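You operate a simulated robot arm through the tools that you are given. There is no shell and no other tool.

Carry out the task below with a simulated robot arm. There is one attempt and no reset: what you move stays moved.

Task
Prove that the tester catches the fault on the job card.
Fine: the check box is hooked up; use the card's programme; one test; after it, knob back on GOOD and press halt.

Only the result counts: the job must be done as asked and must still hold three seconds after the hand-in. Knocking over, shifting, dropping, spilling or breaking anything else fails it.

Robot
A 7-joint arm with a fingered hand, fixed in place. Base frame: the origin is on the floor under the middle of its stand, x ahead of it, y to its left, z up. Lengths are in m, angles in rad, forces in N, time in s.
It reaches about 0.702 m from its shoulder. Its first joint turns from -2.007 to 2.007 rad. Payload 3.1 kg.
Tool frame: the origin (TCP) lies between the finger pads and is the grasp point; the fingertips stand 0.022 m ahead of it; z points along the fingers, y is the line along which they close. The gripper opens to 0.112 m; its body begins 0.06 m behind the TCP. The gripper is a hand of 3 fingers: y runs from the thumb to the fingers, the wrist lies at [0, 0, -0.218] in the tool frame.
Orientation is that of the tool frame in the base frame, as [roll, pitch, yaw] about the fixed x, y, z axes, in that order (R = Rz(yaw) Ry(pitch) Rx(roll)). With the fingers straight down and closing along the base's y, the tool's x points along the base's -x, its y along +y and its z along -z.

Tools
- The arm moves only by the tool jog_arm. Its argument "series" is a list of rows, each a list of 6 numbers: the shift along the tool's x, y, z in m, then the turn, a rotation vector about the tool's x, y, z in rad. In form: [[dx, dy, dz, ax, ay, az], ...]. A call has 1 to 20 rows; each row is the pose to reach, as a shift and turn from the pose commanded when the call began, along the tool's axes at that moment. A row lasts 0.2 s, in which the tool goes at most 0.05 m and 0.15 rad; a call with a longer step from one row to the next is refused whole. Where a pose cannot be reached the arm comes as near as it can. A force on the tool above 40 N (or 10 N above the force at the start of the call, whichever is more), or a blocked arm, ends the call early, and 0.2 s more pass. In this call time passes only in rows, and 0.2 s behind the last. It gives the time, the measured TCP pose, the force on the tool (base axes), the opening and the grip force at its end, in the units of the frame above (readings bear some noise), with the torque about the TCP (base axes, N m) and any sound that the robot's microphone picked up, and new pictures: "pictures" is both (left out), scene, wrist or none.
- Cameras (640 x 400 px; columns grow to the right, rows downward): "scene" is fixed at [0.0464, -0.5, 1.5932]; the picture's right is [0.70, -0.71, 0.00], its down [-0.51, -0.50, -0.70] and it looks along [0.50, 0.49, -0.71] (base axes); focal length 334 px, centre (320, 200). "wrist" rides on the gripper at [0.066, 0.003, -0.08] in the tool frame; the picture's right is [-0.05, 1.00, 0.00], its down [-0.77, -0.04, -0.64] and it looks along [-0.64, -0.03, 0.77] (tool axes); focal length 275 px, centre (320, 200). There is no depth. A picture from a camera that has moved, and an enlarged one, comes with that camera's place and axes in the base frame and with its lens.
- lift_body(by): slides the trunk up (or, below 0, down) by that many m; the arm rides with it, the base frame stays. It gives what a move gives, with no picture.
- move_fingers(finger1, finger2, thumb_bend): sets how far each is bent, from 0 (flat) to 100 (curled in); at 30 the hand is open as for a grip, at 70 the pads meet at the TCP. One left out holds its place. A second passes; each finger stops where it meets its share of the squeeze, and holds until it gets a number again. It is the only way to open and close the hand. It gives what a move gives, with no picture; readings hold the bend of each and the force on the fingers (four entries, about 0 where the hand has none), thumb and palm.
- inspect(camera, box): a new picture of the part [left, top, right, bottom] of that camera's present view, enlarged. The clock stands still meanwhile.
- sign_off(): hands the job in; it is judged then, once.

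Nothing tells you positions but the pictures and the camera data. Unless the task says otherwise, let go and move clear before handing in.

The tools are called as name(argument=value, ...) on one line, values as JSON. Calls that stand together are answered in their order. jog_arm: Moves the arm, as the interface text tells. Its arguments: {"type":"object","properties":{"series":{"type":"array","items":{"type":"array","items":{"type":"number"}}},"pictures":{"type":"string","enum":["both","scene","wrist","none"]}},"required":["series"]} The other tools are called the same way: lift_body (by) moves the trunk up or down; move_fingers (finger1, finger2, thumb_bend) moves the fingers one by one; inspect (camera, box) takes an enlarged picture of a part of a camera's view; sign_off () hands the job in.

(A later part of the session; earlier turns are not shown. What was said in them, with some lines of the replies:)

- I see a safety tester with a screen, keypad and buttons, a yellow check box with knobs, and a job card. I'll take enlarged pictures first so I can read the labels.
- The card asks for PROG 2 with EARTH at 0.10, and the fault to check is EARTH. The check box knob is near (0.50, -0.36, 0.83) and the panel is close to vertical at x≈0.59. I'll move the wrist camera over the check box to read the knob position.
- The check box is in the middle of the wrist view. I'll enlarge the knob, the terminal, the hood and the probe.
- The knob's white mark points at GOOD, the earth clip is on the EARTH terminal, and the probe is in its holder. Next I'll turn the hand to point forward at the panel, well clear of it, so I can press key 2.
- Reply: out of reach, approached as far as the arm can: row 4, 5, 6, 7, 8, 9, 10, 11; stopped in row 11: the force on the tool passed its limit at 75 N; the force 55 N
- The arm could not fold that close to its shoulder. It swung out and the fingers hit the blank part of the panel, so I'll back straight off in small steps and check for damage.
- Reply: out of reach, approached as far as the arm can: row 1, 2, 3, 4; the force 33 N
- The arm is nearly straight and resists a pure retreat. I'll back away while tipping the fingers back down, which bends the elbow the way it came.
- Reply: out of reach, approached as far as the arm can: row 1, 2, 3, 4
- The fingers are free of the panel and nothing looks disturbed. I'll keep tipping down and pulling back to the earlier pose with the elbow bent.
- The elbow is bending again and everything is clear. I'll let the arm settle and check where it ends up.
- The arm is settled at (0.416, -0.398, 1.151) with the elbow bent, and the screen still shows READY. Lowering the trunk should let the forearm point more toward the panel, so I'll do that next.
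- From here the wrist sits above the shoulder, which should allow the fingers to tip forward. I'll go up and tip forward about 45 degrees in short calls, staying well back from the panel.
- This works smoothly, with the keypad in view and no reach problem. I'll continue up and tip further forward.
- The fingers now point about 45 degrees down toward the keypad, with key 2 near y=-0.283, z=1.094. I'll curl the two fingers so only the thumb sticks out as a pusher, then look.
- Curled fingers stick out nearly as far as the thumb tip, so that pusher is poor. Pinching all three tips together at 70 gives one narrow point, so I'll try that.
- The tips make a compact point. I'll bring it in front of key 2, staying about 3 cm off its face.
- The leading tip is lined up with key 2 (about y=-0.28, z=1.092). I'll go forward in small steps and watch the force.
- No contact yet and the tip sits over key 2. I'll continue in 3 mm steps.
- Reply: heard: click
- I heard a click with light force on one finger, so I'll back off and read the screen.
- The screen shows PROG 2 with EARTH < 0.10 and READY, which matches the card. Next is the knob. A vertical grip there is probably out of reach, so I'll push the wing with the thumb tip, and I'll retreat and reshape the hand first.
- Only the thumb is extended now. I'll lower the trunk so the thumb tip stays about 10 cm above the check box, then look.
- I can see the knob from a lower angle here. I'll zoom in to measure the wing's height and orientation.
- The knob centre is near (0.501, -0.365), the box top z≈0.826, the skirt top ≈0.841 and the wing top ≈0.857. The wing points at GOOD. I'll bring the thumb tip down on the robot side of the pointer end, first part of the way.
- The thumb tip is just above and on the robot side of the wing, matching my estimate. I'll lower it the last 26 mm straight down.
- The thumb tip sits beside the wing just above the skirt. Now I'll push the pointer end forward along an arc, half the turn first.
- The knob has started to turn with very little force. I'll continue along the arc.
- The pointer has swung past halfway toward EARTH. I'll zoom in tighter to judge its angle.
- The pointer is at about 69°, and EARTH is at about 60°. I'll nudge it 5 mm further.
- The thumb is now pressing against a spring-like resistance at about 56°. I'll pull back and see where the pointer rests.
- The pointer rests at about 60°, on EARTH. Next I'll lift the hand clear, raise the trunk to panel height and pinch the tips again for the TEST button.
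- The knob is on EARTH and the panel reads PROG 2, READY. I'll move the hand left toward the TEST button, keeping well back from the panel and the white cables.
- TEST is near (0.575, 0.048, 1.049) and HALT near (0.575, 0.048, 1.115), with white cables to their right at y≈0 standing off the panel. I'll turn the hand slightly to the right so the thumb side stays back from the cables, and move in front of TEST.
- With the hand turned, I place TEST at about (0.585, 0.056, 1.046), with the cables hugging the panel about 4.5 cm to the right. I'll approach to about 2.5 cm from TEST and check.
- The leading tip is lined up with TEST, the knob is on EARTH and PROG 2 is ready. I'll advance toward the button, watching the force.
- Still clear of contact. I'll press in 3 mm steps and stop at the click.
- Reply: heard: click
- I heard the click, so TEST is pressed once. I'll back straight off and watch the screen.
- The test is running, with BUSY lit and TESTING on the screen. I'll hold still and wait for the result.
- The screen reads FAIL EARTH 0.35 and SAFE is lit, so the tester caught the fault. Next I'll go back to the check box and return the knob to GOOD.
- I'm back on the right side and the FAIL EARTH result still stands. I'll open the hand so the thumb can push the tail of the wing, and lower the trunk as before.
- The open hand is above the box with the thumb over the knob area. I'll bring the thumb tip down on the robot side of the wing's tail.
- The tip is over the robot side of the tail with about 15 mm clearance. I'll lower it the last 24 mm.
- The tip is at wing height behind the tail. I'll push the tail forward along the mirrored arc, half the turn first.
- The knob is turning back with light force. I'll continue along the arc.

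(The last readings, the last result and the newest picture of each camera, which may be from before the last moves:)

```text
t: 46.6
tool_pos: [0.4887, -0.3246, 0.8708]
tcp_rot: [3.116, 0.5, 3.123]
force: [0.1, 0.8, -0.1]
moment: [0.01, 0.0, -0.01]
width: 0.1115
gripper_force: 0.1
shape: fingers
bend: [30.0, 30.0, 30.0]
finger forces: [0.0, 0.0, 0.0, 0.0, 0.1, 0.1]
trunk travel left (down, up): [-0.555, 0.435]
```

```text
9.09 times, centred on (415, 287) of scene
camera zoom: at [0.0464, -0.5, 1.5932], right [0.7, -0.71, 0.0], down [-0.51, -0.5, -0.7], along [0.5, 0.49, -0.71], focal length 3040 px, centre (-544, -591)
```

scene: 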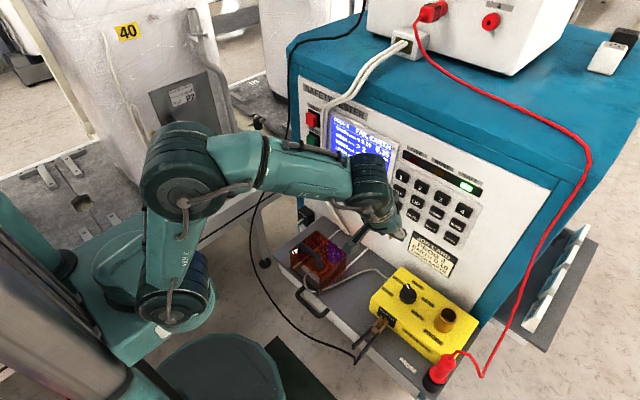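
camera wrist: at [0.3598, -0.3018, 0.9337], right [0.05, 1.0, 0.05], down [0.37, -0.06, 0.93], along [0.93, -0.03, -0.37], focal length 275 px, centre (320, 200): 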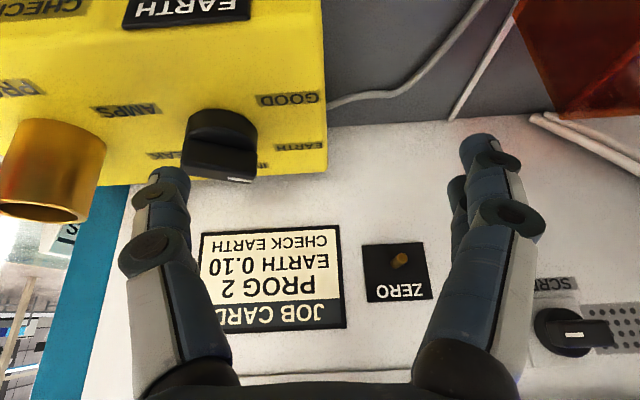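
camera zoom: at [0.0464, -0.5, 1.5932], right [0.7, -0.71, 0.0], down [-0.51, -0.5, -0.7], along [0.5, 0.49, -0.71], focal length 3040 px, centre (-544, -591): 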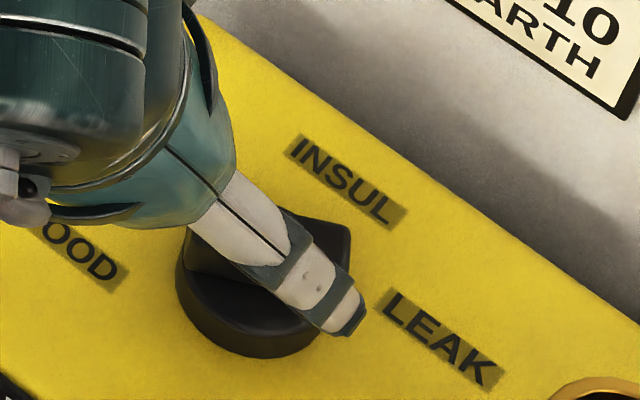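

The force dropped as it clicked over toward GOOD. As before, I'll nudge 5 mm further to seat it, then retreat and look.

jog_arm(series=[[-0.0022, 0, 0.0012, 0, 0, 0], [-0.0044, 0, 0.0024, 0, 0, 0]], pictures="none")

jog_arm(series=[[0.0132, 0.003, -0.0072, 0, 0, 0], [0.0307, 0.012, -0.0168, 0, 0, 0]], pictures="none")

inspect(camera="scene", box=[380, 265, 450, 309])

```text
t: 47.2
tool_pos: [0.4936, -0.3238, 0.8702]
tcp_rot: [3.115, 0.499, 3.121]
force: [-3.1, -0.5, -0.6]
moment: [0.02, 0.04, -0.19]
width: 0.1121
gripper_force: 1.6
shape: fingers
bend: [30.0, 30.0, 30.0]
finger forces: [0.0, 0.0, 0.0, 0.1, 3.0, 0.0]
trunk travel left (down, up): [-0.555, 0.435]
```

```text
t: 47.8
tool_pos: [0.4589, -0.3103, 0.872]
tcp_rot: [3.114, 0.501, 3.123]
force: [-0.6, -0.4, -0.6]
moment: [-0.02, -0.02, -0.01]
width: 0.1114
gripper_force: 0.0
shape: fingers
bend: [30.0, 30.0, 30.0]
finger forces: [0.0, 0.0, 0.1, 0.0, 0.1, 0.0]
trunk travel left (down, up): [-0.555, 0.435]
```

```text
9.09 times, centred on (415, 287) of scene
camera zoom: at [0.0464, -0.5, 1.5932], right [0.7, -0.71, 0.0], down [-0.51, -0.5, -0.7], along [0.5, 0.49, -0.71], focal length 3040 px, centre (-544, -591)
```

zoom: 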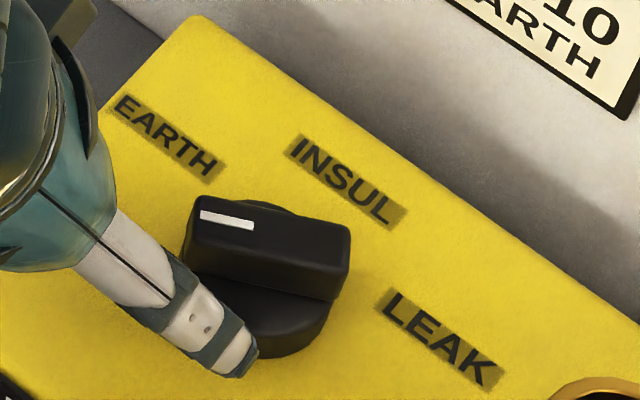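

The knob mark is back at exactly the GOOD position it started from. Now I'll lift clear, raise the trunk and pinch the tips for HALT.

jog_arm(series=[[-0.0092, 0.0039, -0.0252, 0, 0, 0], [-0.0184, 0.0079, -0.0505, 0, 0, 0], [-0.0276, 0.0118, -0.0757, 0, 0, 0]], pictures="none")

lift_body(by=0.14)

move_fingers(finger1=69, finger2=69, thumb_bend=30)

move_fingers(thumb_bend=70)

inspect(camera="scene", box=[360, 250, 480, 325])

inspect(camera="scene", box=[290, 80, 490, 205])

```text
t: 48.6
tool_pos: [0.448, -0.3009, 0.9517]
tcp_rot: [3.114, 0.499, 3.12]
force: [-0.1, -0.2, 0.3]
moment: [0.0, 0.03, 0.01]
width: 0.1122
gripper_force: 0.1
shape: fingers
bend: [30.0, 30.0, 30.0]
finger forces: [0.0, 0.0, 0.0, 0.0, 0.0, 0.0]
trunk travel left (down, up): [-0.555, 0.435]
```

```text
t: 50.2
tool_pos: [0.4477, -0.3011, 1.0909]
tcp_rot: [3.114, 0.499, 3.122]
force: [0.7, 0.2, 0.1]
moment: [0.03, 0.02, -0.01]
width: 0.1116
gripper_force: 0.1
shape: fingers
bend: [30.0, 30.0, 30.0]
finger forces: [0.0, 0.1, 0.0, 0.0, 0.0, 0.1]
trunk travel left (down, up): [-0.695, 0.295]
```

```text
t: 51.2
tool_pos: [0.4464, -0.302, 1.0913]
tcp_rot: [3.115, 0.498, 3.124]
force: [0.0, 0.4, -0.4]
moment: [0.0, -0.02, 0.01]
width: 0.0579
gripper_force: 0.0
shape: fingers
bend: [69.0, 69.0, 30.0]
finger forces: [0.1, 0.0, 0.0, 0.0, 0.1, 0.0]
trunk travel left (down, up): [-0.695, 0.295]
```

```text
t: 52.2
tool_pos: [0.4479, -0.3017, 1.0916]
tcp_rot: [3.116, 0.5, 3.122]
force: [-0.4, 0.1, -0.7]
moment: [0.03, 0.03, 0.02]
width: 0.0037
gripper_force: 0.2
shape: fingers
bend: [69.0, 69.0, 70.0]
finger forces: [0.0, 0.0, 0.0, 0.0, 0.0, 0.0]
trunk travel left (down, up): [-0.695, 0.295]
```

```text
5.33 times, centred on (420, 288) of scene
camera zoom: at [0.0464, -0.5, 1.5932], right [0.7, -0.71, 0.0], down [-0.51, -0.5, -0.7], along [0.5, 0.49, -0.71], focal length 1783 px, centre (-213, -267)
```

zoom: 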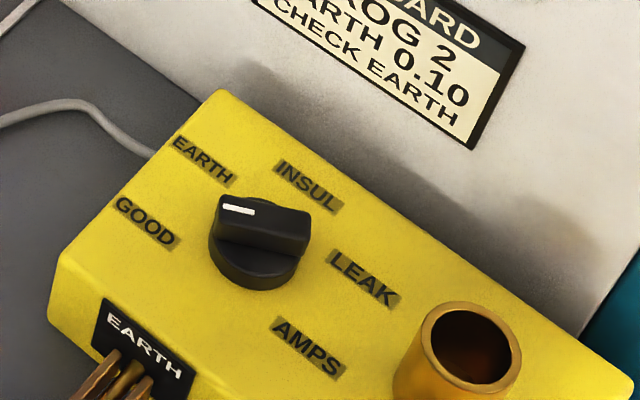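

```text
3.20 times, centred on (390, 142) of scene
camera zoom: at [0.0464, -0.5, 1.5932], right [0.7, -0.71, 0.0], down [-0.51, -0.5, -0.7], along [0.5, 0.49, -0.71], focal length 1070 px, centre (96, 384)
```

zoom: 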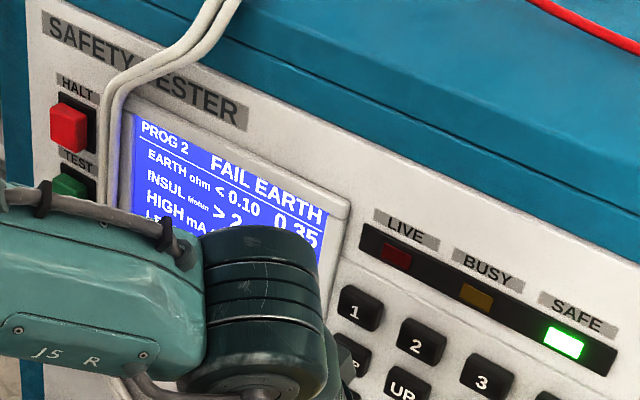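

The knob is on GOOD and FAIL EARTH is still displayed. I'll move left again toward HALT, on the same path but higher.

jog_arm(series=[[-0.0023, 0.0437, 0.001, 0, -0.03, 0], [-0.0046, 0.0875, 0.002, 0, -0.06, 0], [-0.0069, 0.1312, 0.0031, 0, -0.09, 0], [-0.0092, 0.1749, 0.0041, 0, -0.12, 0]], pictures="none")

jog_arm(series=[[-0.0034, 0.0361, -0.0019, 0.023, -0.057, 0.033], [-0.0068, 0.0722, -0.0037, 0.047, -0.114, 0.065], [-0.0102, 0.1083, -0.0056, 0.07, -0.171, 0.098], [-0.0136, 0.1444, -0.0074, 0.093, -0.228, 0.13], [-0.017, 0.1805, -0.0093, 0.1166, -0.285, 0.163]])

```text
t: 53.2
tool_pos: [0.4601, -0.1247, 1.0946]
tcp_rot: [3.114, 0.622, 3.118]
force: [0.3, -0.3, -0.4]
moment: [-0.02, 0.0, -0.04]
width: 0.0041
gripper_force: 0.1
shape: fingers
bend: [69.0, 69.0, 70.0]
finger forces: [0.0, 0.0, 0.1, 0.0, 0.0, 0.0]
trunk travel left (down, up): [-0.695, 0.295]
```

```text
t: 54.4
tool_pos: [0.4699, 0.0572, 1.1181]
tcp_rot: [3.061, 0.899, 2.876]
force: [-1.2, 0.7, 0.0]
moment: [-0.03, -0.01, -0.01]
width: 0.0038
gripper_force: 0.1
shape: fingers
bend: [69.0, 69.0, 70.0]
finger forces: [0.0, 0.0, 0.0, 0.0, 0.0, 0.0]
trunk travel left (down, up): [-0.695, 0.295]
camera wrist: at [0.3676, 0.0813, 1.1156], right [0.23, 0.97, 0.09], down [-0.04, -0.08, 1.0], along [0.97, -0.23, 0.02], focal length 275 px, centre (320, 200)
```

scene: 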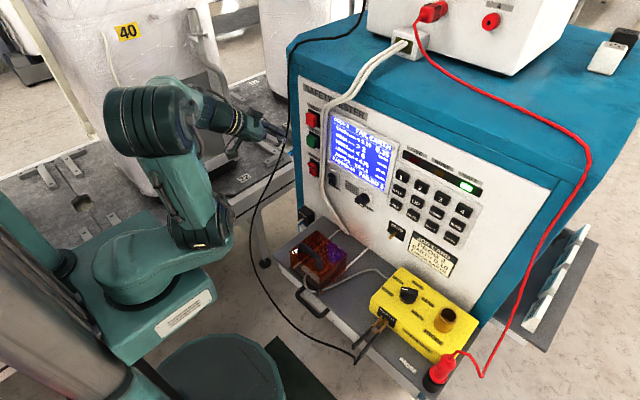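
wrist: 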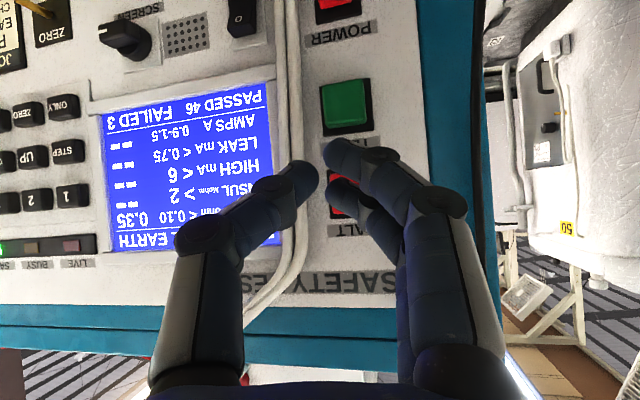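

HALT is visible between the fingertips. I'll approach to about 2.5 cm from it and verify alignment.

jog_arm(series=[[-0.0124, 0.0029, 0.0159, 0, 0, 0], [-0.0249, 0.0059, 0.0317, 0, 0, 0], [-0.0373, 0.0088, 0.0476, 0, 0, 0]], pictures="none")

inspect(camera="wrist", box=[220, 60, 480, 300])

inspect(camera="scene", box=[250, 70, 350, 170])

```text
t: 55.2
tool_pos: [0.5304, 0.0497, 1.1163]
tcp_rot: [3.061, 0.897, 2.872]
force: [0.0, 0.0, 0.4]
moment: [0.03, -0.02, 0.0]
width: 0.0041
gripper_force: 0.0
shape: fingers
bend: [69.0, 69.0, 70.0]
finger forces: [0.1, 0.0, 0.0, 0.0, 0.0, 0.1]
trunk travel left (down, up): [-0.695, 0.295]
```

```text
1.67 times, centred on (350, 180) of wrist
camera zoom: at [0.4289, 0.0752, 1.1148], right [0.23, 0.97, 0.09], down [-0.03, -0.08, 1.0], along [0.97, -0.23, 0.01], focal length 459 px, centre (270, 233)
```

zoom: 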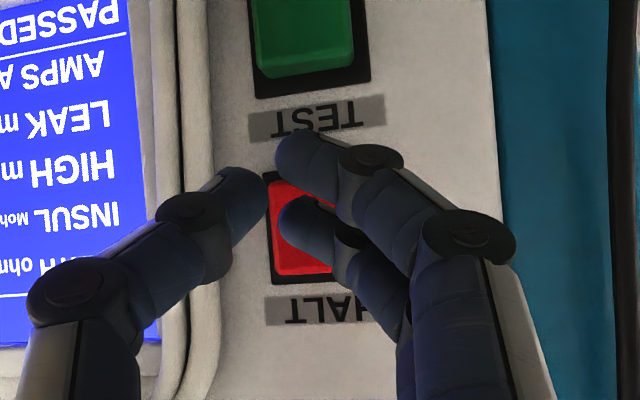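

```text
4.00 times, centred on (300, 120) of scene
camera zoom: at [0.0464, -0.5, 1.5932], right [0.7, -0.71, 0.0], down [-0.51, -0.5, -0.7], along [0.5, 0.49, -0.71], focal length 1337 px, centre (400, 520)
```

zoom: 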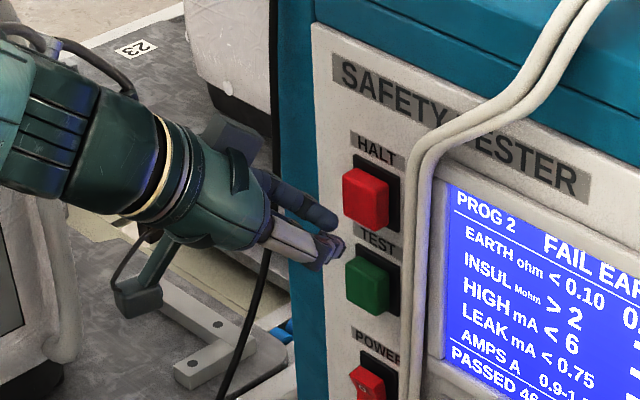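

The tip is lined up with HALT, needing about 4 mm left and 3 mm up. I'll correct that while closing in.

jog_arm(series=[[-0.0063, 0.0038, 0.0058, 0, 0, 0], [-0.0125, 0.0076, 0.0115, 0, 0, 0]], pictures="wrist")

```text
t: 55.8
tool_pos: [0.5475, 0.0536, 1.1208]
tcp_rot: [3.059, 0.896, 2.874]
force: [0.3, -0.2, 0.1]
moment: [0.01, -0.01, -0.02]
width: 0.0039
gripper_force: 0.0
shape: fingers
bend: [69.0, 69.0, 70.0]
finger forces: [0.0, 0.0, 0.1, 0.1, 0.0, 0.0]
trunk travel left (down, up): [-0.695, 0.295]
camera wrist: at [0.4455, 0.0783, 1.1195], right [0.23, 0.97, 0.09], down [-0.03, -0.08, 1.0], along [0.97, -0.23, 0.01], focal length 275 px, centre (320, 200)
```

wrist: 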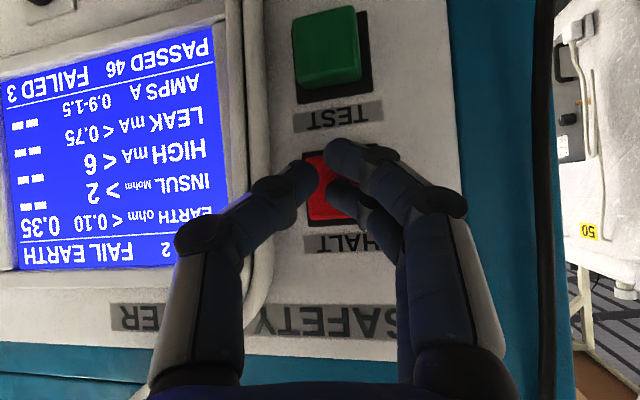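

The tip is right over HALT with no contact yet. I'll press in 3 mm steps until the click.

jog_arm(series=[[-0.0018, 0.0006, 0.0023, 0, 0, 0], [-0.0036, 0.0012, 0.0046, 0, 0, 0]], pictures="none")

```text
t: 56.4
tool_pos: [0.5516, 0.0541, 1.1202]
tcp_rot: [3.058, 0.897, 2.871]
force: [-3.4, 0.8, -0.5]
moment: [-0.02, 0.03, 0.03]
width: 0.0039
gripper_force: 1.2
shape: fingers
bend: [69.0, 70.0, 70.0]
finger forces: [0.0, 2.6, 0.1, 0.0, 0.0, 0.0]
trunk travel left (down, up): [-0.695, 0.295]
```

Contact is made but there is no click yet. I'll push a little further.

jog_arm(series=[[-0.0012, 0.0004, 0.0015, 0, 0, 0]], pictures="none")

```text
t: 56.8
tool_pos: [0.5546, 0.053, 1.12]
tcp_rot: [3.059, 0.896, 2.874]
force: [-4.2, 0.0, -0.2]
moment: [-0.01, 0.0, 0.02]
width: 0.0038
gripper_force: 2.1
shape: fingers
bend: [69.0, 70.0, 70.0]
finger forces: [0.0, 3.6, 0.1, 0.1, 0.1, 0.0]
trunk travel left (down, up): [-0.695, 0.295]
heard: click
```

HALT clicked. I'll back straight off and read the screen.

jog_arm(series=[[0.0108, -0.0036, -0.0139, 0, 0, 0], [0.024, -0.008, -0.031, 0, 0, 0], [0.042, -0.014, -0.0542, 0, 0, 0]])

inspect(camera="scene", box=[290, 80, 490, 205])

inspect(camera="scene", box=[340, 240, 480, 330])

```text
t: 57.6
tool_pos: [0.4853, 0.0532, 1.1202]
tcp_rot: [3.059, 0.897, 2.872]
force: [0.7, 0.1, 0.3]
moment: [0.0, -0.01, 0.06]
width: 0.0039
gripper_force: 0.1
shape: fingers
bend: [69.0, 69.0, 70.0]
finger forces: [0.0, 0.0, 0.0, 0.0, 0.0, 0.0]
trunk travel left (down, up): [-0.695, 0.295]
camera wrist: at [0.3827, 0.0775, 1.1197], right [0.23, 0.97, 0.09], down [-0.04, -0.08, 1.0], along [0.97, -0.23, 0.02], focal length 275 px, centre (320, 200)
```

scene: 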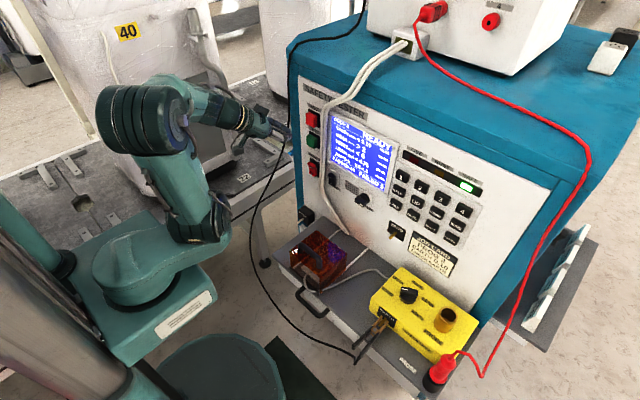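
wrist: 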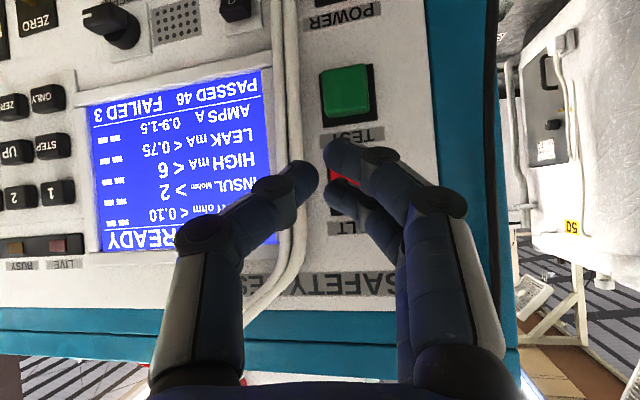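

```text
3.20 times, centred on (390, 142) of scene
camera zoom: at [0.0464, -0.5, 1.5932], right [0.7, -0.71, 0.0], down [-0.51, -0.5, -0.7], along [0.5, 0.49, -0.71], focal length 1070 px, centre (96, 384)
```

zoom: 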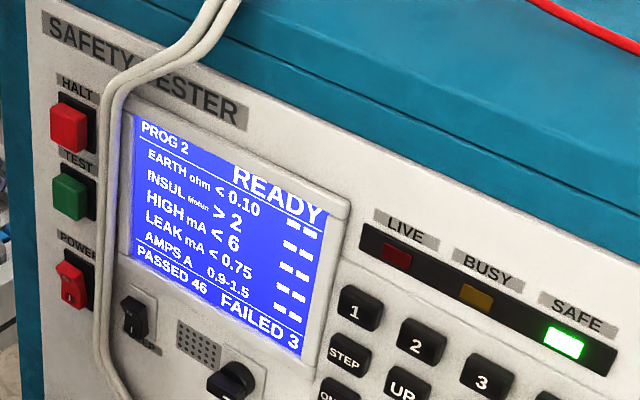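

```text
4.44 times, centred on (410, 285) of scene
camera zoom: at [0.0464, -0.5, 1.5932], right [0.7, -0.71, 0.0], down [-0.51, -0.5, -0.7], along [0.5, 0.49, -0.71], focal length 1486 px, centre (-80, -178)
```

zoom: 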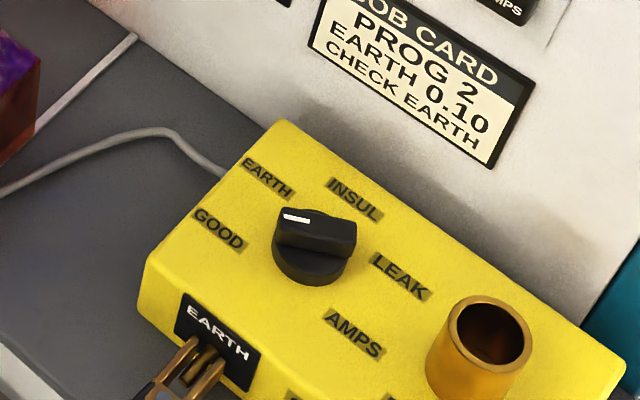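

The screen is back to PROG 2, READY with SAFE lit, and the knob is on GOOD. I'll move the hand to the open area in front of the panel, clear of everything, before handing in.

jog_arm(series=[[0.0004, -0.0365, 0.0031, -0.023, 0.057, -0.033], [0.0008, -0.0729, 0.0061, -0.047, 0.114, -0.065], [0.0013, -0.1094, 0.0092, -0.07, 0.171, -0.098], [0.0017, -0.1458, 0.0122, -0.093, 0.228, -0.13], [0.0021, -0.1823, 0.0153, -0.1166, 0.285, -0.163]])

inspect(camera="scene", box=[290, 80, 490, 205])

```text
t: 58.8
tool_pos: [0.459, -0.1273, 1.1018]
tcp_rot: [3.11, 0.621, 3.116]
force: [0.9, -0.3, -1.5]
moment: [0.0, 0.02, 0.0]
width: 0.0037
gripper_force: 0.0
shape: fingers
bend: [69.0, 69.0, 70.0]
finger forces: [0.0, 0.0, 0.1, 0.1, 0.0, 0.0]
trunk travel left (down, up): [-0.695, 0.295]
camera wrist: at [0.3583, -0.1231, 1.1287], right [0.05, 1.0, 0.05], down [0.26, -0.06, 0.96], along [0.97, -0.03, -0.26], focal length 275 px, centre (320, 200)
```

scene: 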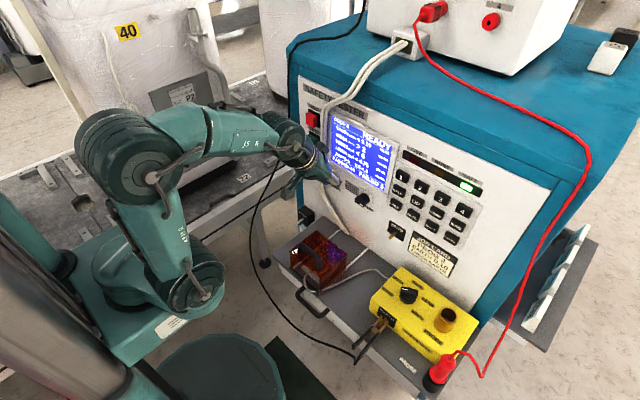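
wrist: 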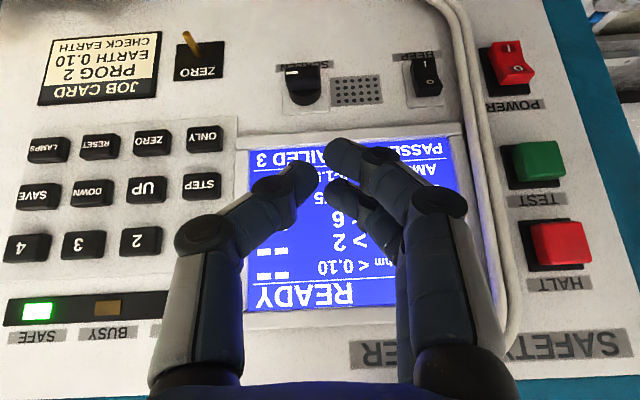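

```text
3.20 times, centred on (390, 142) of scene
camera zoom: at [0.0464, -0.5, 1.5932], right [0.7, -0.71, 0.0], down [-0.51, -0.5, -0.7], along [0.5, 0.49, -0.71], focal length 1070 px, centre (96, 384)
```

zoom: 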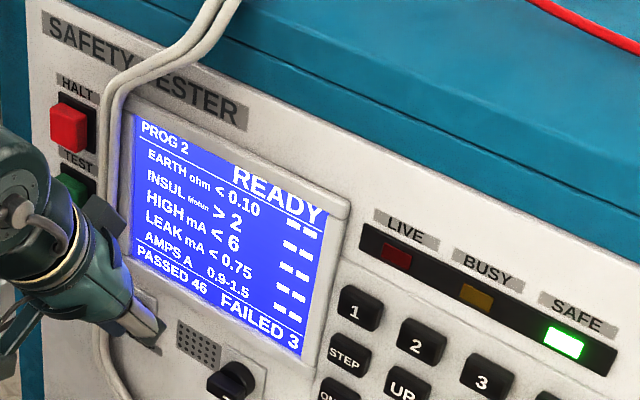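

The hand is clear of the panel and touching nothing. The tester shows PROG 2, READY and SAFE after its one test (FAIL EARTH 0.35), the knob is on GOOD and HALT has been pressed. I'm handing in.

sign_off()

```text
The job is handed in.
```

The tester caught the fault on the job card: one test on PROG 2 with the check box set to EARTH gave FAIL EARTH, 0.35 ohm against the 0.10 limit.

- **After the test:** I turned the knob back to GOOD, then pressed HALT. The tester went back to PROG 2, READY with the SAFE lamp lit. The hand is clear of the panel and the job is handed in.
- **Bump early on:** while I was first turning the hand toward the panel, the arm ran out of room to fold and swung out. The fingers hit a blank area near the top of the tester's front, with a force of up to 75 N. I saw nothing moved, pressed or damaged, and the tester worked normally afterwards.
- **Fail counter:** the screen's FAILED count still reads 3, the same as before the test. I don't know whether this tester is meant to count a check-box failure.
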